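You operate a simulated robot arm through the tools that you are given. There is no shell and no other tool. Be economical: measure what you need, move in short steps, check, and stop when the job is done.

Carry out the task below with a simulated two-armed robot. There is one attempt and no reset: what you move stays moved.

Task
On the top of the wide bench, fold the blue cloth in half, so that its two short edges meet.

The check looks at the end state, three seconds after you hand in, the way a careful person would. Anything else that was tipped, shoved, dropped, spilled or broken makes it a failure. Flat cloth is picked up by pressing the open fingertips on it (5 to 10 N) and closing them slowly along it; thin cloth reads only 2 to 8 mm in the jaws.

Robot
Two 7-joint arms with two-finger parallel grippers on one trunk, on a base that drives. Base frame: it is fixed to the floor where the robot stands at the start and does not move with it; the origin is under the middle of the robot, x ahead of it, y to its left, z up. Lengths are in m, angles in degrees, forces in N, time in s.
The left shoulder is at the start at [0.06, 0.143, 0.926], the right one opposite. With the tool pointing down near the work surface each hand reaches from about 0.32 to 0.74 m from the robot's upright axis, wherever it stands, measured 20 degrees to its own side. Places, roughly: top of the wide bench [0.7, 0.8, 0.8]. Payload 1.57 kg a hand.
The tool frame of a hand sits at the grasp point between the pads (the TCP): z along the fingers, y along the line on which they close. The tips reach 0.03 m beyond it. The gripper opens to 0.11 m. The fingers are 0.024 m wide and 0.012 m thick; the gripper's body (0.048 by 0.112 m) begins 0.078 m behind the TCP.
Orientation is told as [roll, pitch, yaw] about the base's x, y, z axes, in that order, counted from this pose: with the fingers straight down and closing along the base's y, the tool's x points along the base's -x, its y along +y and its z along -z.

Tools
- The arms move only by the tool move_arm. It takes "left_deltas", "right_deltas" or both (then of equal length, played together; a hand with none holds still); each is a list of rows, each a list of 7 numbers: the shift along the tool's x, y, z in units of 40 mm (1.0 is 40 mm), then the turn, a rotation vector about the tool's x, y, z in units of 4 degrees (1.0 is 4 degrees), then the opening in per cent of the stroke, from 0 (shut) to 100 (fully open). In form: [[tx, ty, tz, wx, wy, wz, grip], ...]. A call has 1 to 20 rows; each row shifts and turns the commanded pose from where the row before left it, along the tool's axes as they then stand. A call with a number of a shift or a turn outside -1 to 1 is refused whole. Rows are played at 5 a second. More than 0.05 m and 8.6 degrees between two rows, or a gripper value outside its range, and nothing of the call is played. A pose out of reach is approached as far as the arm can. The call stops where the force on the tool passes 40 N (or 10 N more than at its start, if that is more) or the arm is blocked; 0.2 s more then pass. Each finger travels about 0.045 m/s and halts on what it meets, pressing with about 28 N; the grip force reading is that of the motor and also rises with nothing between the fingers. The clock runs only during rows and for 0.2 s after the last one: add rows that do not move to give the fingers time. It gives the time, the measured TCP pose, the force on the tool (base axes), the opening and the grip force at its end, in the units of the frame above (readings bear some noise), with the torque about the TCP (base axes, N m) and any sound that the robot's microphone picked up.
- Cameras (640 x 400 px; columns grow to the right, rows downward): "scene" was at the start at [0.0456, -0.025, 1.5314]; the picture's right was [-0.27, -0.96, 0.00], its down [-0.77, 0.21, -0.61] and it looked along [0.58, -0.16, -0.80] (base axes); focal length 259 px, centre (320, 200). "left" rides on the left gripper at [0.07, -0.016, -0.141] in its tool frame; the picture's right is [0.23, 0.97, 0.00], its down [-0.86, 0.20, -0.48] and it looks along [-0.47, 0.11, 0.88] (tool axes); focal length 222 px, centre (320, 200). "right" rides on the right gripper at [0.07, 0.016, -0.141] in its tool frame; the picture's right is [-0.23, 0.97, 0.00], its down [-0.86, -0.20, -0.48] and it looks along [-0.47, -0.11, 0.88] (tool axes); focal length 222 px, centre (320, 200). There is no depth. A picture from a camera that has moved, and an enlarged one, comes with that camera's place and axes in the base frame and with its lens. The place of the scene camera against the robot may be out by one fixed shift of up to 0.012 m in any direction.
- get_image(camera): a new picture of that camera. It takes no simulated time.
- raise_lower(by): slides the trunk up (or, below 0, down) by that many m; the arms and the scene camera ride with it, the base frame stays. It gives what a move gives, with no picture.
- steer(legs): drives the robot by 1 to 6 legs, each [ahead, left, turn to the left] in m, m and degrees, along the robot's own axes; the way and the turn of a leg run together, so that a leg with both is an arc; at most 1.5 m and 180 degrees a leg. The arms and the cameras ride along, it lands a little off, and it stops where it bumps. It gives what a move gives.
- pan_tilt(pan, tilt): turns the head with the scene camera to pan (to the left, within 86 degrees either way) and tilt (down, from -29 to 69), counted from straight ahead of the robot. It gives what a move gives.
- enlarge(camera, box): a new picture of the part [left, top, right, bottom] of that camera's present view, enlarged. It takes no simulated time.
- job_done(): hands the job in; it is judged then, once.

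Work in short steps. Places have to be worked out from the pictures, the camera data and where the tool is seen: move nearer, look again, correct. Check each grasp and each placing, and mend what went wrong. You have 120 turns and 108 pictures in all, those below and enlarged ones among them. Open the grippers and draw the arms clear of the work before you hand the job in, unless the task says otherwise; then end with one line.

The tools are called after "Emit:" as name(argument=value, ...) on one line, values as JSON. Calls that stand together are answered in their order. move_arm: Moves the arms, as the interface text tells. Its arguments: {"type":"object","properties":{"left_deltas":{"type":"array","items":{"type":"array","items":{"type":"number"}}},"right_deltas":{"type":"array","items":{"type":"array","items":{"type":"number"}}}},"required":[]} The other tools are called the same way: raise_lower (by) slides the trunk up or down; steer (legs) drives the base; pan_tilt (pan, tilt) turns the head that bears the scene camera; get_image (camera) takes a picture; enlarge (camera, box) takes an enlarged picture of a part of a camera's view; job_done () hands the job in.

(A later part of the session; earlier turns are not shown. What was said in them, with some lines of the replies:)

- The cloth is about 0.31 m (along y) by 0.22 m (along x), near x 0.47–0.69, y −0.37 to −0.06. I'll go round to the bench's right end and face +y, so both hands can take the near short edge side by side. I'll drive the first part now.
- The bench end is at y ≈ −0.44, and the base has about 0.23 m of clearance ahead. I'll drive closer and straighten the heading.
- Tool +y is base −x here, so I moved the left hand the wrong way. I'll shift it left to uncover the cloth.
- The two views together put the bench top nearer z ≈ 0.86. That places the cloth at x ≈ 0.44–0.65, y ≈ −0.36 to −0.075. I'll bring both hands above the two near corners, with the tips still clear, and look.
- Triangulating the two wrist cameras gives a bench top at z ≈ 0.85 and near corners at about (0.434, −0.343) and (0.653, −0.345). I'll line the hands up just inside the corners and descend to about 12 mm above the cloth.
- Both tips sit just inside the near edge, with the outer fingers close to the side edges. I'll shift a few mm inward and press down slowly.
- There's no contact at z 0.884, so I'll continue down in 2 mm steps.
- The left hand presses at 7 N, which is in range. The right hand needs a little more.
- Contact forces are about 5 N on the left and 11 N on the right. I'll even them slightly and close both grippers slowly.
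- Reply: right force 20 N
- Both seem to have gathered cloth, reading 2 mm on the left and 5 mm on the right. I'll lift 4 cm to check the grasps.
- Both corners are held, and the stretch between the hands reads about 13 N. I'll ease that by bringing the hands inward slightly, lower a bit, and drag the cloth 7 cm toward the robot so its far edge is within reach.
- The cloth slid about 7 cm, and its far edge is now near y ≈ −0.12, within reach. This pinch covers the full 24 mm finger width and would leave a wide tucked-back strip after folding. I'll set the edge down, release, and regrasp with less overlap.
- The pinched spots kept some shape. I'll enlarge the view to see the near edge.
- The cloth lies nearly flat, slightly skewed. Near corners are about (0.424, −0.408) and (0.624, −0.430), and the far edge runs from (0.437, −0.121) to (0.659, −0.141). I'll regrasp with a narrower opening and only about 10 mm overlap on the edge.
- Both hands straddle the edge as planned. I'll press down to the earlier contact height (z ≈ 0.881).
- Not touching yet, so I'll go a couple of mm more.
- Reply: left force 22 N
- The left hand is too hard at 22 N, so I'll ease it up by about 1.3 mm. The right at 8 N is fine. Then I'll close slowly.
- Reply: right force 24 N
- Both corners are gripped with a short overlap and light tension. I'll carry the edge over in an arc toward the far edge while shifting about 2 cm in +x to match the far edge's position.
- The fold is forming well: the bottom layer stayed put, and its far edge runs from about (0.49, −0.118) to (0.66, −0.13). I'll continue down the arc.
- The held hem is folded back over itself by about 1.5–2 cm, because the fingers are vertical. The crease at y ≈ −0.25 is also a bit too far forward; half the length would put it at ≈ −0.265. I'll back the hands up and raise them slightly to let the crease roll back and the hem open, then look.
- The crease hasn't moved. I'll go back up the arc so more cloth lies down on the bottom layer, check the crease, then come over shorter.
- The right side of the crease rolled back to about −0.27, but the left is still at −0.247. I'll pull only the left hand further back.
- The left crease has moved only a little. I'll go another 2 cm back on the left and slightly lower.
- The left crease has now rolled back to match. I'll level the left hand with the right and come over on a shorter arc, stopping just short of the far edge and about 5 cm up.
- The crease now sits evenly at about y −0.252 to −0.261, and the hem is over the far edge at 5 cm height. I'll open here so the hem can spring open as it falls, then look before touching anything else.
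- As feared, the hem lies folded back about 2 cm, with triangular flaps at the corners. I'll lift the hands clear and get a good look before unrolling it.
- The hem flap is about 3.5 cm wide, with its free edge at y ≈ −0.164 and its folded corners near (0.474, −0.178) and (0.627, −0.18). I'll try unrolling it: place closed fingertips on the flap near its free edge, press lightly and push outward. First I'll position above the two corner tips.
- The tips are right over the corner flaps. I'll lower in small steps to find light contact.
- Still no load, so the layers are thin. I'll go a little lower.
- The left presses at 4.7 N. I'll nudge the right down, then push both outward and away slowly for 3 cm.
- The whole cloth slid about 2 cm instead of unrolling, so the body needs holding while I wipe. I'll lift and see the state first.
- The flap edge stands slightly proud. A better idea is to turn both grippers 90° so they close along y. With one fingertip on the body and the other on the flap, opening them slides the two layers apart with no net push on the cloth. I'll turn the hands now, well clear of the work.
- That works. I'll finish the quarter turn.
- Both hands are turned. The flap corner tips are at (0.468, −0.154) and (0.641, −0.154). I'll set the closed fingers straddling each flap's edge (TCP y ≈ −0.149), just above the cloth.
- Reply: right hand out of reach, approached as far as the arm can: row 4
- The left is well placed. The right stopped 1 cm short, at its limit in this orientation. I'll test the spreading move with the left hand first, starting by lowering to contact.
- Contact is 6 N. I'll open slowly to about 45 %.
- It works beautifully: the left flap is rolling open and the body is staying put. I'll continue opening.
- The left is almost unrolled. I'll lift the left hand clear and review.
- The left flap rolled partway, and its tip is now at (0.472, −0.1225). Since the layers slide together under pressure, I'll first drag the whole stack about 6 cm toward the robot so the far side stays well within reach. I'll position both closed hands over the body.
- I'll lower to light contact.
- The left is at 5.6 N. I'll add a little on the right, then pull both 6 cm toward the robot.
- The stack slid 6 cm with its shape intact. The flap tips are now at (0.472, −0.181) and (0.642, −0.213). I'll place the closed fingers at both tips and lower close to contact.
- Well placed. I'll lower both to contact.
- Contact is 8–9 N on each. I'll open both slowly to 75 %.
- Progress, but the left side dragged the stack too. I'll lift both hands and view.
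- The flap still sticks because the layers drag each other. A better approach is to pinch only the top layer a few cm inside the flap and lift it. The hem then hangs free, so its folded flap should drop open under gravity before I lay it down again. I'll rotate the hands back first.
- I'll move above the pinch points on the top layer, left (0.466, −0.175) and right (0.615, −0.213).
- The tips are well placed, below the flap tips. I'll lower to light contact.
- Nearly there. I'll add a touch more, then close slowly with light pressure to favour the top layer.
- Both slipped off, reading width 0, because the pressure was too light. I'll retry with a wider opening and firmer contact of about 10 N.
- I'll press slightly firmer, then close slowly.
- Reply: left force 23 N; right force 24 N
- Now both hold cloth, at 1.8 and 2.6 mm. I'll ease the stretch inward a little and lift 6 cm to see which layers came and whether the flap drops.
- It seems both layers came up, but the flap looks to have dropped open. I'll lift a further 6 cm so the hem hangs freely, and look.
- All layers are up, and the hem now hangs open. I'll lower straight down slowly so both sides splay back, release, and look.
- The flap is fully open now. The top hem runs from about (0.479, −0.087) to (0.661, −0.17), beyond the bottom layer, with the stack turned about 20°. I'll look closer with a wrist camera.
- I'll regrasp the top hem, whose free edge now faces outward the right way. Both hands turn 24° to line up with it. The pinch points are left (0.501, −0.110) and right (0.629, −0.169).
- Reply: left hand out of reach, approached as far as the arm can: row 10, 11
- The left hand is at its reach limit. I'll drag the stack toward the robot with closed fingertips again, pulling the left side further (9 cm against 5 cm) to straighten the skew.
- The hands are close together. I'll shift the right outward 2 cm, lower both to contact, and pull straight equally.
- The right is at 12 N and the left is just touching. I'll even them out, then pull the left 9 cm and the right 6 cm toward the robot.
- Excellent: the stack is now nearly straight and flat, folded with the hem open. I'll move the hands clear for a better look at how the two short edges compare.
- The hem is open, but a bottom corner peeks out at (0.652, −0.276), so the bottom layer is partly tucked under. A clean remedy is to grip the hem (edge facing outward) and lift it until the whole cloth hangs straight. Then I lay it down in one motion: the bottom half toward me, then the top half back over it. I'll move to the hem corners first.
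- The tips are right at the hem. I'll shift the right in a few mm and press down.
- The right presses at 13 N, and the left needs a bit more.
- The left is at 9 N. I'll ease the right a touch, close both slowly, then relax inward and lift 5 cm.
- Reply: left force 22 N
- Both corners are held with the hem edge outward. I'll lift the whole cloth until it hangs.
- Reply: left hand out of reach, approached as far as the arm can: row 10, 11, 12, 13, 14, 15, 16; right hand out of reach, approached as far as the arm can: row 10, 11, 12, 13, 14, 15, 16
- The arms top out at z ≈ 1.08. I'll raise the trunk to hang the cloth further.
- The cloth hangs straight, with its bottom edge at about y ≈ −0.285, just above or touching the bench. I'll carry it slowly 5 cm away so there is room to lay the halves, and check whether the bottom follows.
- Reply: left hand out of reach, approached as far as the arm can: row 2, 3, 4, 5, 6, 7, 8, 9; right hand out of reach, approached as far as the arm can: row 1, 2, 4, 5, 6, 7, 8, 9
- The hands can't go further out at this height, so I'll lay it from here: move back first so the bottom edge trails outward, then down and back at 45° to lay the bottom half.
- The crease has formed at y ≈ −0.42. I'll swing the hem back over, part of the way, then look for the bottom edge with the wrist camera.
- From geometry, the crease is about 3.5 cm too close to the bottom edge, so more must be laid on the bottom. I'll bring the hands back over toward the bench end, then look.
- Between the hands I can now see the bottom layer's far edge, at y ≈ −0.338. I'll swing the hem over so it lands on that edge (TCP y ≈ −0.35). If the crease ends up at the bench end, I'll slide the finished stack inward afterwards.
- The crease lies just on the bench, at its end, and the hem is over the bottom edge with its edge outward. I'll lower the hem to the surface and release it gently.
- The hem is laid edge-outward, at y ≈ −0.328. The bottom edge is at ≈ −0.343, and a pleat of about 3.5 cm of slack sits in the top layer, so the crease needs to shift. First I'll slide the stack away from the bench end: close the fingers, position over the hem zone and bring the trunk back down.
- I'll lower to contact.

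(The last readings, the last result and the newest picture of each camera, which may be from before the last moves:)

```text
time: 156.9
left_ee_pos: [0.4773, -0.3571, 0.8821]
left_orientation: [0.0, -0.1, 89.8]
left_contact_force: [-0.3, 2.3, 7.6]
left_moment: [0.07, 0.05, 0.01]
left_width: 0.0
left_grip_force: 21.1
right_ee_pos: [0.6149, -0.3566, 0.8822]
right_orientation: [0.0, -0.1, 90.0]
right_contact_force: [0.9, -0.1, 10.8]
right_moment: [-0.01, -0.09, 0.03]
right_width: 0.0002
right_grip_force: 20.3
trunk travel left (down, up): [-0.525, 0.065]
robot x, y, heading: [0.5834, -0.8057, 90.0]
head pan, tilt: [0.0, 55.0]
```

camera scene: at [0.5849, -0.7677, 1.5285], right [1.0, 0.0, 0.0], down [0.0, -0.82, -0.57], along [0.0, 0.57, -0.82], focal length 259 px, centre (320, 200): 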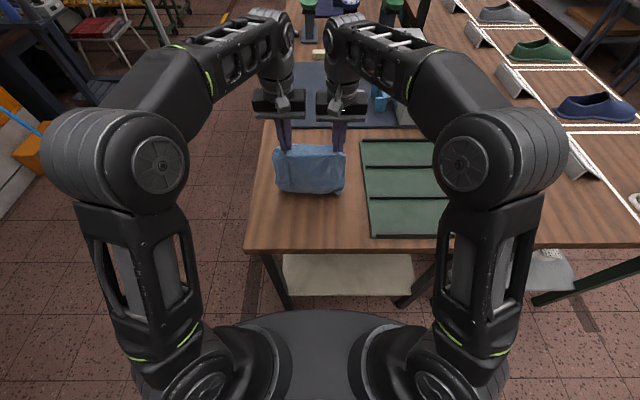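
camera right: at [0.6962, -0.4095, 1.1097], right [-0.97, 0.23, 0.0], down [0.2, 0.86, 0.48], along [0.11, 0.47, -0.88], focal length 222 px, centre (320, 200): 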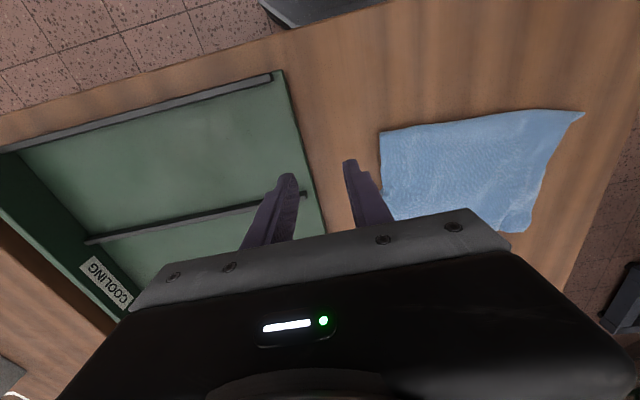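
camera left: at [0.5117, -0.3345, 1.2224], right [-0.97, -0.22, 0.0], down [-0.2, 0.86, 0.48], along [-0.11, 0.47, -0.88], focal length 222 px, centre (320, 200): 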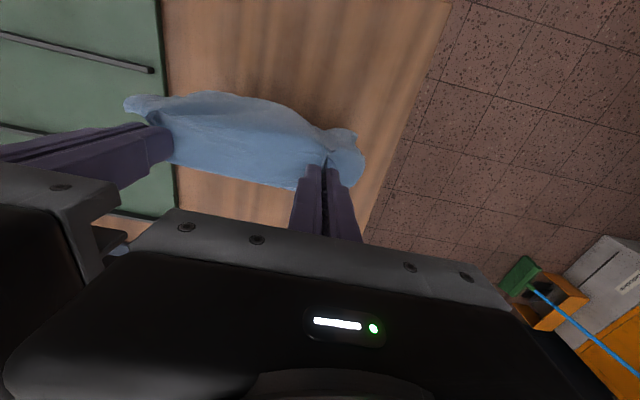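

Both are pressing at about 8–11 N. I'll drag the stack 10 cm away from the bench end, lift and look.

Emit:
move_arm(left_deltas=[[-0.18, 0, 0, 0, 0, 0, 0], [-0.18, 0, 0, 0, 0, 0, 0], [-0.18, 0, 0, 0, 0, 0, 0], [-0.18, 0, 0, 0, 0, 0, 0], [-0.18, 0, 0, 0, 0, 0, 0], [-0.18, 0, 0, 0, 0, 0, 0], [-0.18, 0, 0, 0, 0, 0, 0], [-0.18, 0, 0, 0, 0, 0, 0], [-0.18, 0, 0, 0, 0, 0, 0], [-0.18, 0, 0, 0, 0, 0, 0], [-0.18, 0, 0, 0, 0, 0, 0], [-0.18, 0, 0, 0, 0, 0, 0], [-0.18, 0, 0, 0, 0, 0, 0], [-0.18, 0, 0, 0, 0, 0, 0], [0, 0, 0, 0, 0, 0, 0], [0, 0, -0.7, 0, 0, 0, 0], [0, 0.4, -0.9, 0, 0, 0, 0], [0, 0.9, 0, 0, 0, 0, 30], [0, 0.9, 0, 0, 0, 0, 30], [0, 0, 0, 0, 0, 0, 30]], right_deltas=[[-0.18, 0, 0, 0, 0, 0, 0], [-0.18, 0, 0, 0, 0, 0, 0], [-0.18, 0, 0, 0, 0, 0, 0], [-0.18, 0, 0, 0, 0, 0, 0], [-0.18, 0, 0, 0, 0, 0, 0], [-0.18, 0, 0, 0, 0, 0, 0], [-0.18, 0, 0, 0, 0, 0, 0], [-0.18, 0, 0, 0, 0, 0, 0], [-0.18, 0, 0, 0, 0, 0, 0], [-0.18, 0, 0, 0, 0, 0, 0], [-0.18, 0, 0, 0, 0, 0, 0], [-0.18, 0, 0, 0, 0, 0, 0], [-0.18, 0, 0, 0, 0, 0, 0], [-0.18, 0, 0, 0, 0, 0, 0], [0, 0, 0, 0, 0, 0, 0], [0, 0, -0.7, 0, 0, 0, 0], [0, -0.4, -0.9, 0, 0, 0, 0], [0, -0.9, 0, 0, 0, 0, 30], [0, -0.9, 0, 0, 0, 0, 30], [0, 0, 0, 0, 0, 0, 30]])

Emit:
enlarge(camera="scene", box=[254, 165, 366, 235])

```text
time: 161.1
left_ee_pos: [0.39, -0.2558, 0.9452]
left_orientation: [0.0, 0.0, 89.8]
left_contact_force: [-0.1, -0.3, 0.3]
left_moment: [0.03, 0.01, 0.01]
left_width: 0.0327
left_grip_force: 0.0
right_ee_pos: [0.7008, -0.2561, 0.9416]
right_orientation: [0.0, 0.0, 90.0]
right_contact_force: [0.2, 0.5, -0.3]
right_moment: [0.0, -0.02, 0.0]
right_width: 0.0331
right_grip_force: 0.1
trunk travel left (down, up): [-0.525, 0.065]
robot x, y, heading: [0.5811, -0.8019, 89.7]
head pan, tilt: [0.0, 55.0]
```

```text
5.71 times, centred on (310, 200) of scene
camera zoom: at [0.5849, -0.7676, 1.5285], right [1.0, 0.0, 0.0], down [0.0, -0.82, -0.57], along [0.0, 0.57, -0.82], focal length 1482 px, centre (377, 200)
```

zoom: 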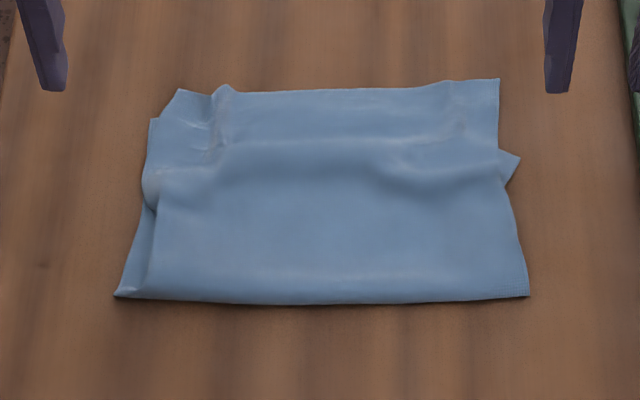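

The stack slid intact, squarely: hem y ≈ −0.217, bottom edge ≈ −0.243, crease ≈ −0.36. Now I'll regrasp the overhanging hem, which is a single layer there, so I can roll the crease back about 2.7 cm.

Emit:
move_arm(left_deltas=[[-0.19, -0.65, 0, 0, 0, 0, 35], [-0.19, -0.65, 0, 0, 0, 0, 35], [-0.19, -0.66, 0, 0, 0, 0, 35], [-0.18, -0.66, 0, 0, 0, 0, 35], [0, 0, 0.6, 0, 0, 0, 35], [0, 0, 0.6, 0, 0, 0, 35], [0, 0, 0.25, 0, 0, 0, 35], [0, 0, 0, 0, 0, 0, 35]], right_deltas=[[-0.22, 0.47, 0, 0, 0, 0, 35], [-0.22, 0.47, 0, 0, 0, 0, 35], [-0.22, 0.47, 0, 0, 0, 0, 35], [-0.22, 0.48, 0, 0, 0, 0, 35], [0, 0, 0.6, 0, 0, 0, 35], [0, 0, 0.5, 0, 0, 0, 35], [0, 0, 0.25, 0, 0, 0, 35], [0, 0, 0, 0, 0, 0, 35]])

Emit:
move_arm(left_deltas=[[0, 0, 0.06, 0, 0, 0, 35], [0, 0, 0.05, 0, 0, 0, 35], [0, 0, 0, 0, 0, 0, 35]], right_deltas=[[0, 0, 0.06, 0, 0, 0, 35], [0, 0, 0.05, 0, 0, 0, 35], [0, 0, 0, 0, 0, 0, 35]])

```text
time: 162.9
left_ee_pos: [0.4935, -0.2269, 0.8858]
left_orientation: [0.0, 0.0, 89.8]
left_contact_force: [0.1, -0.5, -0.1]
left_moment: [0.02, -0.01, 0.04]
left_width: 0.0384
left_grip_force: 0.1
right_ee_pos: [0.6258, -0.221, 0.8904]
right_orientation: [0.0, 0.0, 89.9]
right_contact_force: [0.3, -0.2, 0.8]
right_moment: [0.0, 0.03, 0.01]
right_width: 0.0386
right_grip_force: 0.0
trunk travel left (down, up): [-0.525, 0.065]
robot x, y, heading: [0.5818, -0.8052, 90.0]
head pan, tilt: [0.0, 55.0]
```

```text
time: 163.7
left_ee_pos: [0.4946, -0.2253, 0.8809]
left_orientation: [0.0, -0.2, 89.8]
left_contact_force: [0.2, -1.1, 1.9]
left_moment: [-0.04, 0.07, 0.01]
left_width: 0.0384
left_grip_force: 0.0
right_ee_pos: [0.6274, -0.222, 0.8863]
right_orientation: [-0.1, 0.0, 90.0]
right_contact_force: [0.5, -0.1, 0.6]
right_moment: [0.02, -0.04, 0.01]
right_width: 0.0386
right_grip_force: 0.0
trunk travel left (down, up): [-0.525, 0.065]
robot x, y, heading: [0.5806, -0.8042, 89.6]
head pan, tilt: [0.0, 55.0]
```

The left is just touching, and the right needs about 5 mm more.

Emit:
move_arm(left_deltas=[[0, 0, 0.02, 0, 0, 0, 35], [0, 0, 0, 0, 0, 0, 35], [0, 0, 0, 0, 0, 0, 35]], right_deltas=[[0, 0, 0.08, 0, 0, 0, 35], [0, 0, 0.06, 0, 0, 0, 35], [0, 0, 0, 0, 0, 0, 35]])

```text
time: 164.5
left_ee_pos: [0.4935, -0.2265, 0.8813]
left_orientation: [0.1, -0.1, 89.7]
left_contact_force: [-1.0, -1.3, 8.7]
left_moment: [-0.15, 0.16, 0.03]
left_width: 0.0384
left_grip_force: 0.3
right_ee_pos: [0.6268, -0.2212, 0.8813]
right_orientation: [0.1, -0.2, 90.1]
right_contact_force: [0.3, 0.7, 2.2]
right_moment: [-0.04, 0.05, -0.02]
right_width: 0.0385
right_grip_force: 0.1
trunk travel left (down, up): [-0.525, 0.065]
robot x, y, heading: [0.5814, -0.8049, 89.5]
head pan, tilt: [0.0, 55.0]
```

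The left is at 9 N and the right at 2 N. I'll add a bit on the right, close both slowly, and lift 5 cm.

Emit:
move_arm(left_deltas=[[0, 0, 0, 0, 0, 0, 35], [0, 0, 0, 0, 0, 0, 31], [0, 0, 0, 0, 0, 0, 27], [0, 0, 0, 0, 0, 0, 23], [0, 0, 0, 0, 0, 0, 19], [0, 0, 0, 0, 0, 0, 15], [0, 0, 0, 0, 0, 0, 11], [0, 0, 0, 0, 0, 0, 7], [0, 0, 0, 0, 0, 0, 3], [0, 0, 0, 0, 0, 0, 0], [0, 0, 0, 0, 0, 0, 0], [0, 0, 0, 0, 0, 0, 0]], right_deltas=[[0, 0, 0.03, 0, 0, 0, 35], [0, 0, 0, 0, 0, 0, 31], [0, 0, 0, 0, 0, 0, 27], [0, 0, 0, 0, 0, 0, 23], [0, 0, 0, 0, 0, 0, 19], [0, 0, 0, 0, 0, 0, 15], [0, 0, 0, 0, 0, 0, 11], [0, 0, 0, 0, 0, 0, 7], [0, 0, 0, 0, 0, 0, 3], [0, 0, 0, 0, 0, 0, 0], [0, 0, 0, 0, 0, 0, 0], [0, 0, 0, 0, 0, 0, 0]])

Emit:
move_arm(left_deltas=[[0, -0.04, -0.25, 0, 0, 0, 0], [0, 0, -0.25, 0, 0, 0, 0], [0, 0, -0.25, 0, 0, 0, 0], [0, 0, -0.25, 0, 0, 0, 0], [0, 0, -0.25, 0, 0, 0, 0], [0, 0, 0, 0, 0, 0, 0]], right_deltas=[[0, 0.04, -0.25, 0, 0, 0, 0], [0, 0, -0.25, 0, 0, 0, 0], [0, 0, -0.25, 0, 0, 0, 0], [0, 0, -0.25, 0, 0, 0, 0], [0, 0, -0.25, 0, 0, 0, 0], [0, 0, 0, 0, 0, 0, 0]])

Emit:
enlarge(camera="scene", box=[248, 145, 376, 235])

```text
time: 167.1
left_ee_pos: [0.4944, -0.2278, 0.8821]
left_orientation: [-0.1, -0.2, 89.6]
left_contact_force: [14.3, 0.4, 7.4]
left_moment: [0.02, -0.45, 0.02]
left_width: 0.0026
left_grip_force: 23.8
right_ee_pos: [0.6235, -0.2211, 0.8803]
right_orientation: [0.2, -0.1, 89.9]
right_contact_force: [-14.7, 1.0, 13.8]
right_moment: [0.03, 0.46, -0.09]
right_width: 0.0023
right_grip_force: 23.8
trunk travel left (down, up): [-0.525, 0.065]
robot x, y, heading: [0.582, -0.8032, 89.9]
head pan, tilt: [0.0, 55.0]
```

```text
time: 168.5
left_ee_pos: [0.4956, -0.2254, 0.9322]
left_orientation: [-0.1, -0.1, 89.8]
left_contact_force: [10.1, 0.1, 0.0]
left_moment: [-0.02, -0.32, 0.0]
left_width: 0.0026
left_grip_force: 23.6
right_ee_pos: [0.6249, -0.221, 0.9303]
right_orientation: [0.0, 0.0, 90.0]
right_contact_force: [-8.8, -0.1, 1.8]
right_moment: [-0.01, 0.26, -0.07]
right_width: 0.0021
right_grip_force: 23.7
trunk travel left (down, up): [-0.525, 0.065]
robot x, y, heading: [0.5815, -0.8049, 89.8]
head pan, tilt: [0.0, 55.0]
```

```text
4.44 times, centred on (312, 190) of scene
camera zoom: at [0.5849, -0.7675, 1.5285], right [1.0, 0.0, 0.0], down [0.0, -0.82, -0.57], along [0.0, 0.57, -0.82], focal length 1153 px, centre (356, 244)
```

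zoom: 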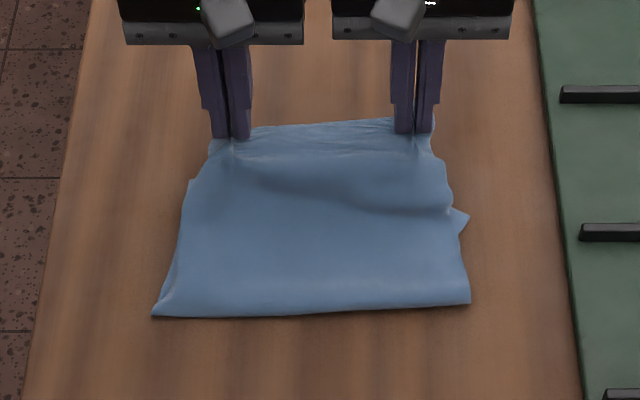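

Both are held. I'll lift and bring the hands back over the crease to roll it toward me.

Emit:
move_arm(left_deltas=[[0.3, 0, -0.4, 0, 0, 0, 0], [0.3, 0, -0.4, 0, 0, 0, 0], [0.3, 0, -0.4, 0, 0, 0, 0], [0.3, 0, -0.4, 0, 0, 0, 0], [0.33, 0, -0.2, 0, 0, 0, 0], [0.33, 0, -0.1, 0, 0, 0, 0], [0.33, 0, 0, 0, 0, 0, 0], [0.33, 0, 0, 0, 0, 0, 0], [0.33, 0, 0, 0, 0, 0, 0], [0.33, 0, 0, 0, 0, 0, 0], [0.33, 0, 0, 0, 0, 0, 0], [0.33, 0, 0.1, 0, 0, 0, 0], [0.33, 0, 0.1, 0, 0, 0, 0], [0.33, 0, 0.1, 0, 0, 0, 0], [0, 0, 0, 0, 0, 0, 0]], right_deltas=[[0.3, 0, -0.4, 0, 0, 0, 0], [0.3, 0, -0.4, 0, 0, 0, 0], [0.3, 0, -0.4, 0, 0, 0, 0], [0.3, 0, -0.4, 0, 0, 0, 0], [0.33, 0, -0.2, 0, 0, 0, 0], [0.33, 0, -0.1, 0, 0, 0, 0], [0.33, 0, 0, 0, 0, 0, 0], [0.33, 0, 0, 0, 0, 0, 0], [0.33, 0, 0, 0, 0, 0, 0], [0.33, 0, 0, 0, 0, 0, 0], [0.33, 0, 0, 0, 0, 0, 0], [0.33, 0, 0.1, 0, 0, 0, 0], [0.33, 0, 0.1, 0, 0, 0, 0], [0.33, 0, 0.1, 0, 0, 0, 0], [0, 0, 0, 0, 0, 0, 0]])

Emit:
enlarge(camera="scene", box=[240, 145, 384, 245])

```text
time: 171.7
left_ee_pos: [0.4954, -0.4065, 0.9961]
left_orientation: [0.0, -0.2, 89.8]
left_contact_force: [10.7, 0.2, 0.0]
left_moment: [0.0, -0.32, 0.02]
left_width: 0.0024
left_grip_force: 24.0
right_ee_pos: [0.6229, -0.3993, 0.993]
right_orientation: [0.0, 0.0, 90.0]
right_contact_force: [-11.2, 0.6, 0.2]
right_moment: [-0.01, 0.3, -0.09]
right_width: 0.0022
right_grip_force: 23.9
trunk travel left (down, up): [-0.525, 0.065]
robot x, y, heading: [0.5835, -0.8027, 90.0]
head pan, tilt: [0.0, 55.0]
```

```text
4.00 times, centred on (312, 195) of scene
camera zoom: at [0.5849, -0.7675, 1.5285], right [1.0, 0.0, 0.0], down [0.0, -0.82, -0.57], along [0.0, 0.57, -0.82], focal length 1038 px, centre (352, 220)
```

zoom: 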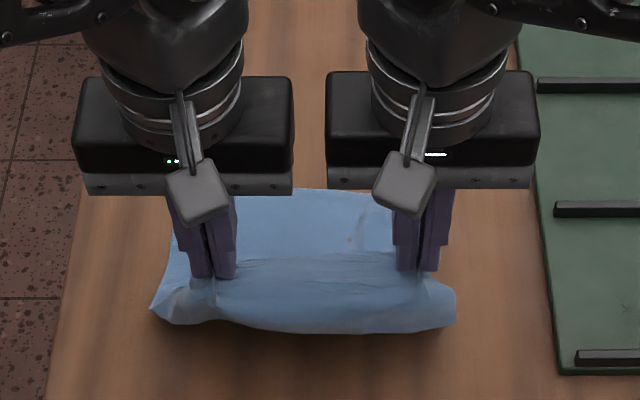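

The bottom layer's far edge is now visible at y ≈ −0.267 (middle) to −0.28 (right). I'll move slightly further back to set the crease near −0.412, then sweep the hem over to land on that edge.

Emit:
move_arm(left_deltas=[[0.2, 0, -0.02, 0, 0, 0, 0], [0.2, 0, 0, 0, 0, 0, 0], [0.19, 0, 0, 0, 0, 0, 0], [0, 0, 0, 0, 0, 0, 0], [-0.45, 0, -0.45, 0, 0, 0, 0], [-0.5, 0, 0.05, 0, 0, 0, 0], [-0.55, 0, 0.15, 0, 0, 0, 0], [-0.5, 0, 0.22, 0, 0, 0, 0], [-0.5, 0, 0.3, 0, 0, 0, 0], [-0.42, 0, 0.42, 0, 0, 0, 0], [-0.33, 0, 0.42, 0, 0, 0, 0], [-0.22, 0, 0.42, 0, 0, 0, 0], [-0.15, 0, 0.38, 0, 0, 0, 0], [-0.1, 0, 0.33, 0, 0, 0, 0], [0, 0, 0, 0, 0, 0, 0]], right_deltas=[[0.33, 0, -0.05, 0, 0, 0, 0], [0.32, 0, 0, 0, 0, 0, 0], [0.32, 0, 0, 0, 0, 0, 0], [0, 0, 0, 0, 0, 0, 0], [-0.45, 0, -0.45, 0, 0, 0, 0], [-0.5, 0, 0.05, 0, 0, 0, 0], [-0.55, 0, 0.15, 0, 0, 0, 0], [-0.5, 0, 0.22, 0, 0, 0, 0], [-0.5, 0, 0.3, 0, 0, 0, 0], [-0.42, 0, 0.42, 0, 0, 0, 0], [-0.33, 0, 0.42, 0, 0, 0, 0], [-0.22, 0, 0.42, 0, 0, 0, 0], [-0.15, 0, 0.38, 0, 0, 0, 0], [-0.1, 0, 0.33, 0, 0, 0, 0], [0, 0, 0, 0, 0, 0, 0]])

Emit:
enlarge(camera="scene", box=[240, 155, 384, 255])

```text
time: 174.9
left_ee_pos: [0.496, -0.2793, 0.9061]
left_orientation: [0.1, -0.1, 89.8]
left_contact_force: [11.2, -1.6, -0.5]
left_moment: [-0.05, -0.39, 0.01]
left_width: 0.0027
left_grip_force: 24.0
right_ee_pos: [0.6247, -0.2903, 0.9063]
right_orientation: [0.2, -0.1, 90.0]
right_contact_force: [-12.6, 1.2, 0.9]
right_moment: [0.06, 0.37, -0.08]
right_width: 0.0025
right_grip_force: 23.9
trunk travel left (down, up): [-0.525, 0.065]
robot x, y, heading: [0.5776, -0.8065, 89.5]
head pan, tilt: [0.0, 55.0]
```

```text
4.00 times, centred on (312, 205) of scene
camera zoom: at [0.585, -0.768, 1.5285], right [1.0, 0.0, 0.0], down [0.0, -0.82, -0.57], along [0.0, 0.57, -0.82], focal length 1038 px, centre (352, 180)
```

zoom: 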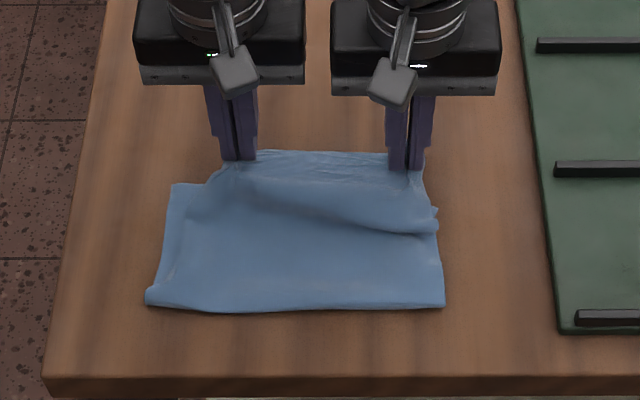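

The crease is back at −0.41, but the corners show the bottom edge at y ≈ −0.30. So the bottom is still about 3.5 cm short and the top has slack. I'll bring the hem well behind the crease and low, so the slack lies down as bottom layer.

Emit:
move_arm(left_deltas=[[0.2, 0, -0.5, 0, 0, 0, 0], [0.3, 0, -0.5, 0, 0, 0, 0], [0.3, 0, -0.5, 0, 0, 0, 0], [0.4, 0, -0.4, 0, 0, 0, 0], [0.45, 0, 0, 0, 0, 0, 0], [0.45, 0, 0, 0, 0, 0, 0], [0.45, 0, 0, 0, 0, 0, 0], [0.45, 0, 0.1, 0, 0, 0, 0], [0.45, 0, 0.1, 0, 0, 0, 0], [0.45, 0, 0.1, 0, 0, 0, 0], [0.45, 0, 0.2, 0, 0, 0, 0], [0.4, 0, 0.2, 0, 0, 0, 0], [0, 0, 0.25, 0, 0, 0, 0], [0, 0, 0.25, 0, 0, 0, 0], [0, 0, 0, 0, 0, 0, 0]], right_deltas=[[0.15, 0, -0.5, 0, 0, 0, 0], [0.25, 0, -0.5, 0, 0, 0, 0], [0.25, 0, -0.5, 0, 0, 0, 0], [0.35, 0, -0.4, 0, 0, 0, 0], [0.45, 0, 0, 0, 0, 0, 0], [0.45, 0, 0, 0, 0, 0, 0], [0.45, 0, 0, 0, 0, 0, 0], [0.45, 0, 0.1, 0, 0, 0, 0], [0.45, 0, 0.1, 0, 0, 0, 0], [0.45, 0, 0.1, 0, 0, 0, 0], [0.45, 0, 0.2, 0, 0, 0, 0], [0.4, 0, 0.2, 0, 0, 0, 0], [0, 0, 0.25, 0, 0, 0, 0], [0, 0, 0.25, 0, 0, 0, 0], [0, 0, 0, 0, 0, 0, 0]])

Emit:
enlarge(camera="scene", box=[240, 155, 384, 265])

```text
time: 178.1
left_ee_pos: [0.495, -0.47, 0.9343]
left_orientation: [0.0, -0.1, 89.8]
left_contact_force: [11.4, -0.3, 0.5]
left_moment: [-0.05, -0.38, 0.04]
left_width: 0.0027
left_grip_force: 24.3
right_ee_pos: [0.6249, -0.4733, 0.9359]
right_orientation: [0.0, -0.1, 90.0]
right_contact_force: [-11.6, 0.2, 0.0]
right_moment: [0.03, 0.32, -0.11]
right_width: 0.0023
right_grip_force: 23.6
trunk travel left (down, up): [-0.525, 0.065]
robot x, y, heading: [0.5821, -0.8058, 89.8]
head pan, tilt: [0.0, 55.0]
```

```text
3.64 times, centred on (312, 210) of scene
camera zoom: at [0.5849, -0.7679, 1.5285], right [1.0, 0.0, 0.0], down [0.0, -0.82, -0.57], along [0.0, 0.57, -0.82], focal length 943 px, centre (349, 164)
```

zoom: 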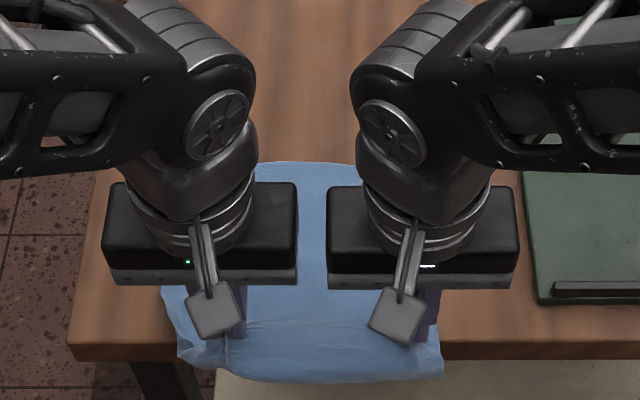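

The bottom edge lies at y ≈ −0.299, and the slack now hangs behind, so the crease should form near −0.444. I'll sweep the hem over on a slightly slack arc to land at the bottom edge.

Emit:
move_arm(left_deltas=[[-0.1, 0, -0.5, 0, 0, 0, 0], [-0.2, 0, -0.5, 0, 0, 0, 0], [-0.3, 0, -0.4, 0, 0, 0, 0], [-0.45, 0, 0, 0, 0, 0, 0], [-0.45, 0, 0.05, 0, 0, 0, 0], [-0.45, 0, 0.2, 0, 0, 0, 0], [-0.45, 0, 0.3, 0, 0, 0, 0], [-0.4, 0, 0.4, 0, 0, 0, 0], [-0.35, 0, 0.4, 0, 0, 0, 0], [-0.3, 0, 0.4, 0, 0, 0, 0], [-0.25, 0, 0.35, 0, 0, 0, 0], [-0.15, 0, 0.25, 0, 0, 0, 0], [-0.1, 0, 0.15, 0, 0, 0, 0], [0, 0, 0, 0, 0, 0, 0]], right_deltas=[[-0.1, 0, -0.5, 0, 0, 0, 0], [-0.2, 0, -0.5, 0, 0, 0, 0], [-0.3, 0, -0.4, 0, 0, 0, 0], [-0.45, 0, 0, 0, 0, 0, 0], [-0.45, 0, 0.05, 0, 0, 0, 0], [-0.45, 0, 0.2, 0, 0, 0, 0], [-0.45, 0, 0.3, 0, 0, 0, 0], [-0.4, 0, 0.4, 0, 0, 0, 0], [-0.35, 0, 0.4, 0, 0, 0, 0], [-0.3, 0, 0.4, 0, 0, 0, 0], [-0.25, 0, 0.35, 0, 0, 0, 0], [-0.15, 0, 0.25, 0, 0, 0, 0], [-0.1, 0, 0.15, 0, 0, 0, 0], [0, 0, 0, 0, 0, 0, 0]])

Emit:
enlarge(camera="scene", box=[248, 165, 376, 255])

```text
time: 181.1
left_ee_pos: [0.4953, -0.3121, 0.8892]
left_orientation: [-0.2, -0.1, 89.8]
left_contact_force: [12.5, -1.1, 0.1]
left_moment: [-0.02, -0.4, 0.03]
left_width: 0.0029
left_grip_force: 24.1
right_ee_pos: [0.6259, -0.315, 0.8896]
right_orientation: [0.0, 0.1, 89.9]
right_contact_force: [-12.4, 0.0, -0.4]
right_moment: [-0.01, 0.39, -0.12]
right_width: 0.0025
right_grip_force: 23.9
trunk travel left (down, up): [-0.525, 0.065]
robot x, y, heading: [0.584, -0.8047, 89.7]
head pan, tilt: [0.0, 55.0]
```

```text
4.44 times, centred on (312, 210) of scene
camera zoom: at [0.5849, -0.7679, 1.5285], right [1.0, 0.0, 0.0], down [0.0, -0.82, -0.57], along [0.0, 0.57, -0.82], focal length 1153 px, centre (356, 156)
```

zoom: 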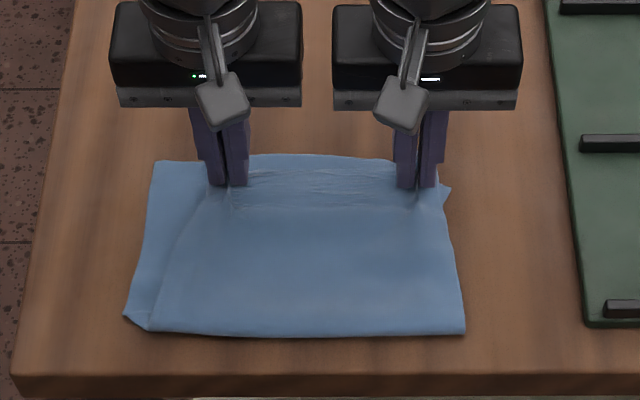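

This is now a proper fold: the bottom edge and hem coincide near y ≈ −0.30, and the crease is at ≈ −0.44. I'll lower the hem to contact, then open slowly while lightly pressed so the pinched ridges spread flat.

Emit:
move_arm(left_deltas=[[-0.03, 0, 0.1, 0, 0, 0, 0], [0, 0, 0.08, 0, 0, 0, 0], [0, 0, 0.02, 0, 0, 0, 0], [0, 0, 0, 0, 0, 0, 0]], right_deltas=[[-0.03, 0, 0.1, 0, 0, 0, 0], [0, 0, 0.08, 0, 0, 0, 0], [0, 0, 0.02, 0, 0, 0, 0], [0, 0, 0, 0, 0, 0, 0]])

```text
time: 182.1
left_ee_pos: [0.496, -0.311, 0.8831]
left_orientation: [0.0, -0.2, 89.7]
left_contact_force: [9.9, -1.2, 2.9]
left_moment: [-0.02, -0.32, 0.0]
left_width: 0.0023
left_grip_force: 24.3
right_ee_pos: [0.6246, -0.3141, 0.8821]
right_orientation: [0.0, 0.0, 89.9]
right_contact_force: [-10.3, -0.2, 0.8]
right_moment: [0.03, 0.29, -0.13]
right_width: 0.0024
right_grip_force: 24.1
trunk travel left (down, up): [-0.525, 0.065]
robot x, y, heading: [0.5816, -0.802, 89.8]
head pan, tilt: [0.0, 55.0]
```

I'll press slightly more and open slowly.

Emit:
move_arm(left_deltas=[[0, 0, 0.03, 0, 0, 0, 0], [0, 0, 0, 0, 0, 0, 4], [0, 0, 0, 0, 0, 0, 8], [0, 0, 0, 0, 0, 0, 12], [0, 0, 0, 0, 0, 0, 16], [0, 0, 0, 0, 0, 0, 20], [0, 0, 0, 0, 0, 0, 24], [0, 0, 0, 0, 0, 0, 28], [0, 0, 0, 0, 0, 0, 32], [0, 0, 0, 0, 0, 0, 36], [0, 0, 0, 0, 0, 0, 40], [0, 0, 0, 0, 0, 0, 40], [0, 0, -0.4, 0, 0, 0, 40], [0, 0, -0.8, 0, 0, 0, 40], [0, 0.5, -0.6, 0, 0, 0, 40], [0, 0.9, 0, 0, 0, 0, 40], [0, 0.9, 0, 0, 0, 0, 40], [0, 0, 0, 0, 0, 0, 40]], right_deltas=[[0, 0, 0.03, 0, 0, 0, 0], [0, 0, 0, 0, 0, 0, 4], [0, 0, 0, 0, 0, 0, 8], [0, 0, 0, 0, 0, 0, 12], [0, 0, 0, 0, 0, 0, 16], [0, 0, 0, 0, 0, 0, 20], [0, 0, 0, 0, 0, 0, 24], [0, 0, 0, 0, 0, 0, 28], [0, 0, 0, 0, 0, 0, 32], [0, 0, 0, 0, 0, 0, 36], [0, 0, 0, 0, 0, 0, 40], [0, 0, 0, 0, 0, 0, 40], [0, 0, -0.4, 0, 0, 0, 40], [0, 0, -0.8, 0, 0, 0, 40], [0, -0.5, -0.6, 0, 0, 0, 40], [0, -0.9, 0, 0, 0, 0, 40], [0, -0.9, 0, 0, 0, 0, 40], [0, 0, 0, 0, 0, 0, 40]])

Emit:
enlarge(camera="scene", box=[254, 180, 366, 250])

```text
time: 185.9
left_ee_pos: [0.4019, -0.3115, 0.9528]
left_orientation: [0.0, -0.1, 89.8]
left_contact_force: [0.0, 0.7, -0.9]
left_moment: [0.01, -0.01, -0.01]
left_width: 0.0438
left_grip_force: 0.0
right_ee_pos: [0.7179, -0.312, 0.9527]
right_orientation: [0.0, 0.0, 90.0]
right_contact_force: [1.6, -1.2, 0.3]
right_moment: [0.0, -0.04, -0.02]
right_width: 0.0442
right_grip_force: 0.0
trunk travel left (down, up): [-0.525, 0.065]
robot x, y, heading: [0.5824, -0.8038, 89.8]
head pan, tilt: [0.0, 55.0]
```

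```text
5.71 times, centred on (310, 215) of scene
camera zoom: at [0.5849, -0.7676, 1.5285], right [1.0, 0.0, 0.0], down [0.0, -0.82, -0.57], along [0.0, 0.57, -0.82], focal length 1482 px, centre (377, 114)
```

zoom: 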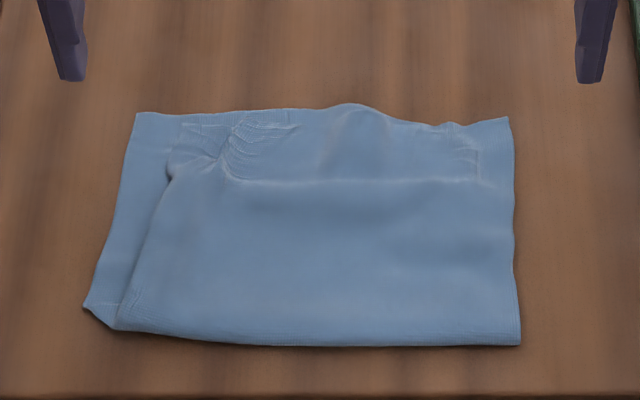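

Very good: the edges meet in y. Only the top layer's left corner is inset about 2.5 cm because of bunched slack near the pinch. I'll anchor the right hem with one fingertip and stretch the left hem outward with the other.

Emit:
move_arm(left_deltas=[[0, -0.55, 0, 0, 0, 0, 0], [0, -0.55, 0, 0, 0, 0, 0], [0, -0.55, 0, 0, 0, 0, 0], [0, -0.55, 0, 0, 0, 0, 0], [0, 0, 0.7, 0, 0, 0, 0], [0, 0, 0.6, 0, 0, 0, 0], [0, 0, 0.3, 0, 0, 0, 0], [0, 0, 0.1, 0, 0, 0, 0], [0, 0, 0, 0, 0, 0, 0]], right_deltas=[[0, 0.55, 0, 0, 0, 0, 0], [0, 0.55, 0, 0, 0, 0, 0], [0, 0.55, 0, 0, 0, 0, 0], [0, 0.55, 0, 0, 0, 0, 0], [0, 0, 0.7, 0, 0, 0, 0], [0, 0, 0.6, 0, 0, 0, 0], [0, 0, 0.3, 0, 0, 0, 0], [0, 0, 0.1, 0, 0, 0, 0], [0, 0, 0, 0, 0, 0, 0]])

Emit:
move_arm(left_deltas=[[0, 0, 0.04, 0, 0, 0, 0], [0, 0, 0, 0, 0, 0, 0]], right_deltas=[[0, 0, 0.06, 0, 0, 0, 0], [0, 0, 0, 0, 0, 0, 0]])

```text
time: 187.9
left_ee_pos: [0.4917, -0.31, 0.8869]
left_orientation: [0.1, -0.1, 89.9]
left_contact_force: [-0.7, -0.9, 0.2]
left_moment: [0.01, -0.02, 0.02]
left_width: 0.0
left_grip_force: 20.9
right_ee_pos: [0.6298, -0.3139, 0.8854]
right_orientation: [0.0, 0.0, 90.0]
right_contact_force: [0.3, 0.2, -0.8]
right_moment: [-0.02, 0.0, 0.0]
right_width: 0.0001
right_grip_force: 21.7
trunk travel left (down, up): [-0.525, 0.065]
robot x, y, heading: [0.5808, -0.8057, 89.9]
head pan, tilt: [0.0, 55.0]
```

```text
time: 188.5
left_ee_pos: [0.4923, -0.3121, 0.886]
left_orientation: [0.0, -0.1, 89.8]
left_contact_force: [-0.2, -0.2, 0.4]
left_moment: [0.02, 0.02, -0.02]
left_width: 0.0001
left_grip_force: 21.4
right_ee_pos: [0.6276, -0.313, 0.8832]
right_orientation: [0.0, 0.1, 90.0]
right_contact_force: [-0.7, 0.4, 0.0]
right_moment: [-0.02, 0.04, 0.0]
right_width: 0.0002
right_grip_force: 20.8
trunk travel left (down, up): [-0.525, 0.065]
robot x, y, heading: [0.5797, -0.7997, 89.9]
head pan, tilt: [0.0, 55.0]
```

A little lower, with the right firmer as the anchor.

Emit:
move_arm(left_deltas=[[0, 0, 0.05, 0, 0, 0, 0], [0, 0, 0.03, 0, 0, 0, 0], [0, 0, 0, 0, 0, 0, 0]], right_deltas=[[0, 0, 0.04, 0, 0, 0, 0], [0, 0, 0.02, 0, 0, 0, 0], [0, 0, 0, 0, 0, 0, 0]])

```text
time: 189.3
left_ee_pos: [0.4917, -0.3118, 0.8819]
left_orientation: [0.0, -0.1, 89.8]
left_contact_force: [0.0, -0.3, 4.2]
left_moment: [0.0, -0.05, 0.02]
left_width: 0.0
left_grip_force: 21.8
right_ee_pos: [0.6301, -0.314, 0.8811]
right_orientation: [0.0, -0.1, 90.0]
right_contact_force: [0.9, 1.7, 6.9]
right_moment: [0.03, 0.01, 0.0]
right_width: 0.0
right_grip_force: 21.1
trunk travel left (down, up): [-0.525, 0.065]
robot x, y, heading: [0.5807, -0.8027, 90.0]
head pan, tilt: [0.0, 55.0]
```

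The left is at 4 N and the right at 7 N. I'll pull the left hem outward 2.5 cm, then lift both and look.

Emit:
move_arm(left_deltas=[[0, 0.1, 0, 0, 0, 0, 0], [0, 0.1, 0, 0, 0, 0, 0], [0, 0.1, 0, 0, 0, 0, 0], [0, 0.1, 0, 0, 0, 0, 0], [0, 0.1, 0, 0, 0, 0, 0], [0, 0.12, 0, 0, 0, 0, 0], [0, 0, 0, 0, 0, 0, 0], [0, 0, -0.5, 0, 0, 0, 0], [0, 0, -0.9, 0, 0, 0, 0], [0, 0.8, -0.3, 0, 0, 0, 0], [0, 0.8, 0, 0, 0, 0, 0], [0, 0, 0, 0, 0, 0, 0]], right_deltas=[[0, 0, 0.015, 0, 0, 0, 0], [0, 0, 0, 0, 0, 0, 0], [0, 0, 0, 0, 0, 0, 0], [0, 0, 0, 0, 0, 0, 0], [0, 0, 0, 0, 0, 0, 0], [0, 0, 0, 0, 0, 0, 0], [0, 0, 0, 0, 0, 0, 0], [0, 0, -0.5, 0, 0, 0, 0], [0, 0, -0.9, 0, 0, 0, 0], [0, -0.8, -0.3, 0, 0, 0, 0], [0, -0.8, 0, 0, 0, 0, 0], [0, 0, 0, 0, 0, 0, 0]])

Emit:
enlarge(camera="scene", box=[254, 180, 366, 250])

```text
time: 191.9
left_ee_pos: [0.4023, -0.3132, 0.9478]
left_orientation: [0.1, 0.0, 89.7]
left_contact_force: [-0.6, -0.3, -0.4]
left_moment: [0.01, 0.0, 0.0]
left_width: 0.0
left_grip_force: 21.2
right_ee_pos: [0.694, -0.3141, 0.9485]
right_orientation: [0.0, 0.0, 90.0]
right_contact_force: [-0.9, -0.3, -0.7]
right_moment: [0.02, -0.01, -0.03]
right_width: 0.0002
right_grip_force: 21.4
trunk travel left (down, up): [-0.525, 0.065]
robot x, y, heading: [0.5818, -0.8046, 89.7]
head pan, tilt: [0.0, 55.0]
```

```text
5.71 times, centred on (310, 215) of scene
camera zoom: at [0.5849, -0.7677, 1.5285], right [1.0, 0.0, 0.0], down [0.0, -0.82, -0.57], along [0.0, 0.57, -0.82], focal length 1482 px, centre (377, 114)
```

zoom: 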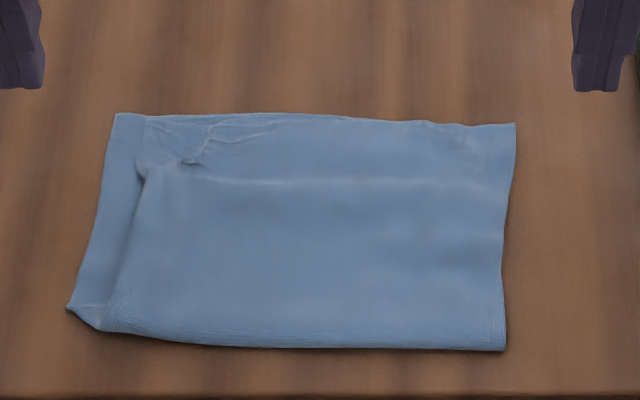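

Much better: it's a neat half fold, with the left side of the top layer inset about 1.5–2 cm. I'll inspect that left corner with the wrist camera.

Emit:
get_image(camera="left")

Emit:
enlarge(camera="scene", box=[258, 192, 306, 222])

```text
5 pictures are left
camera left: at [0.4179, -0.3814, 1.0882], right [-0.97, -0.22, 0.0], down [-0.2, 0.86, 0.48], along [-0.11, 0.47, -0.88], focal length 222 px, centre (320, 200)
```

left: 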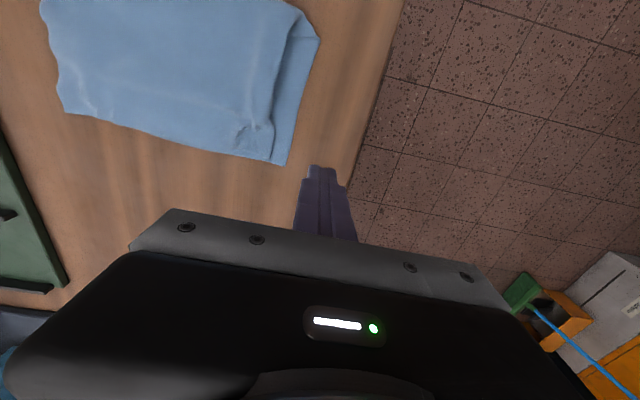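

```text
13.33 times, centred on (282, 207) of scene
camera zoom: at [0.5849, -0.7677, 1.5285], right [1.0, 0.0, 0.0], down [0.0, -0.82, -0.57], along [0.0, 0.57, -0.82], focal length 3459 px, centre (827, 107)
```

zoom: 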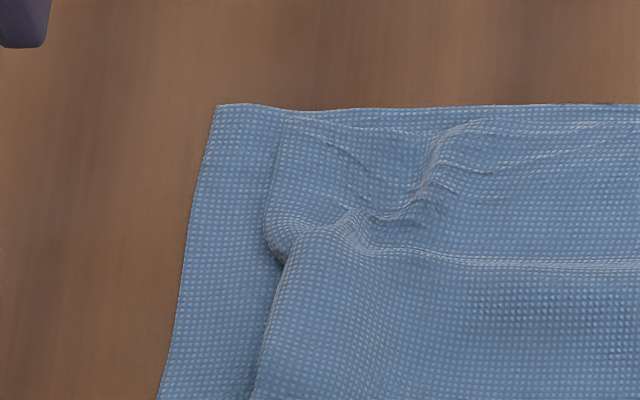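

The short edges meet: about 2 mm apart in y, with the left corner inset about 1.6 cm sideways, and the cloth lies fully on the bench. I'll open the grippers and draw the arms clear upward.

Emit:
move_arm(left_deltas=[[0, 0, -0.7, 0, 0, 0, 50], [0, 0.7, -0.7, 0, 0, 0, 100], [0, 0.7, -0.5, 0, 0, 0, 100], [0.3, 0.7, 0, 0, 0, 0, 100], [0, 0, 0, 0, 0, 0, 100], [0, 0, 0, 0, 0, 0, 100]], right_deltas=[[0, 0, -0.7, 0, 0, 0, 50], [0, -0.7, -0.7, 0, 0, 0, 100], [0, -0.7, -0.5, 0, 0, 0, 100], [0.3, -0.7, 0, 0, 0, 0, 100], [0, 0, 0, 0, 0, 0, 100], [0, 0, 0, 0, 0, 0, 100]])

Emit:
get_image(camera="scene")

```text
time: 193.3
left_ee_pos: [0.3193, -0.3231, 1.0248]
left_orientation: [-0.1, -0.1, 89.8]
left_contact_force: [-0.3, -0.6, -0.3]
left_moment: [0.0, 0.02, 0.01]
left_width: 0.1098
left_grip_force: 0.2
right_ee_pos: [0.7764, -0.3261, 1.0261]
right_orientation: [0.0, 0.0, 90.0]
right_contact_force: [-0.4, -0.7, 0.9]
right_moment: [0.0, 0.0, -0.02]
right_width: 0.1098
right_grip_force: 0.0
trunk travel left (down, up): [-0.525, 0.065]
robot x, y, heading: [0.579, -0.8063, 89.8]
head pan, tilt: [0.0, 55.0]
```

```text
3 pictures are left
camera scene: at [0.5849, -0.7681, 1.5285], right [1.0, 0.0, 0.0], down [0.0, -0.82, -0.57], along [0.0, 0.57, -0.82], focal length 259 px, centre (320, 200)
```

scene: 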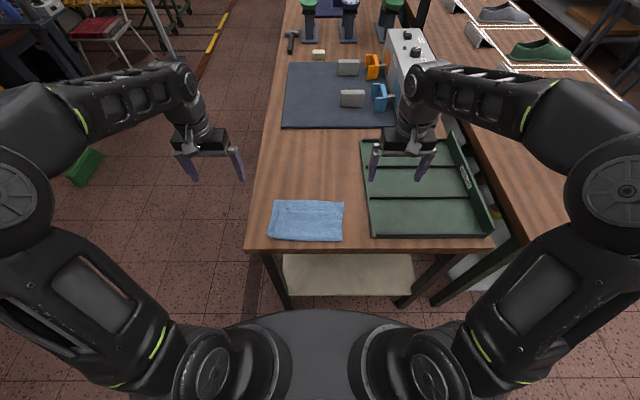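

The cloth is folded in half on the bench, nothing else has moved, the grippers are open and the arms are clear.

Emit:
job_done()

```text
The job is handed in.
```

The blue cloth is folded in half on top of the wide bench and its two short edges meet to within a few mm; the top layer's left corner sits about 1.6 cm inward, and the cloth now lies closer to the bench's right end than where it started.
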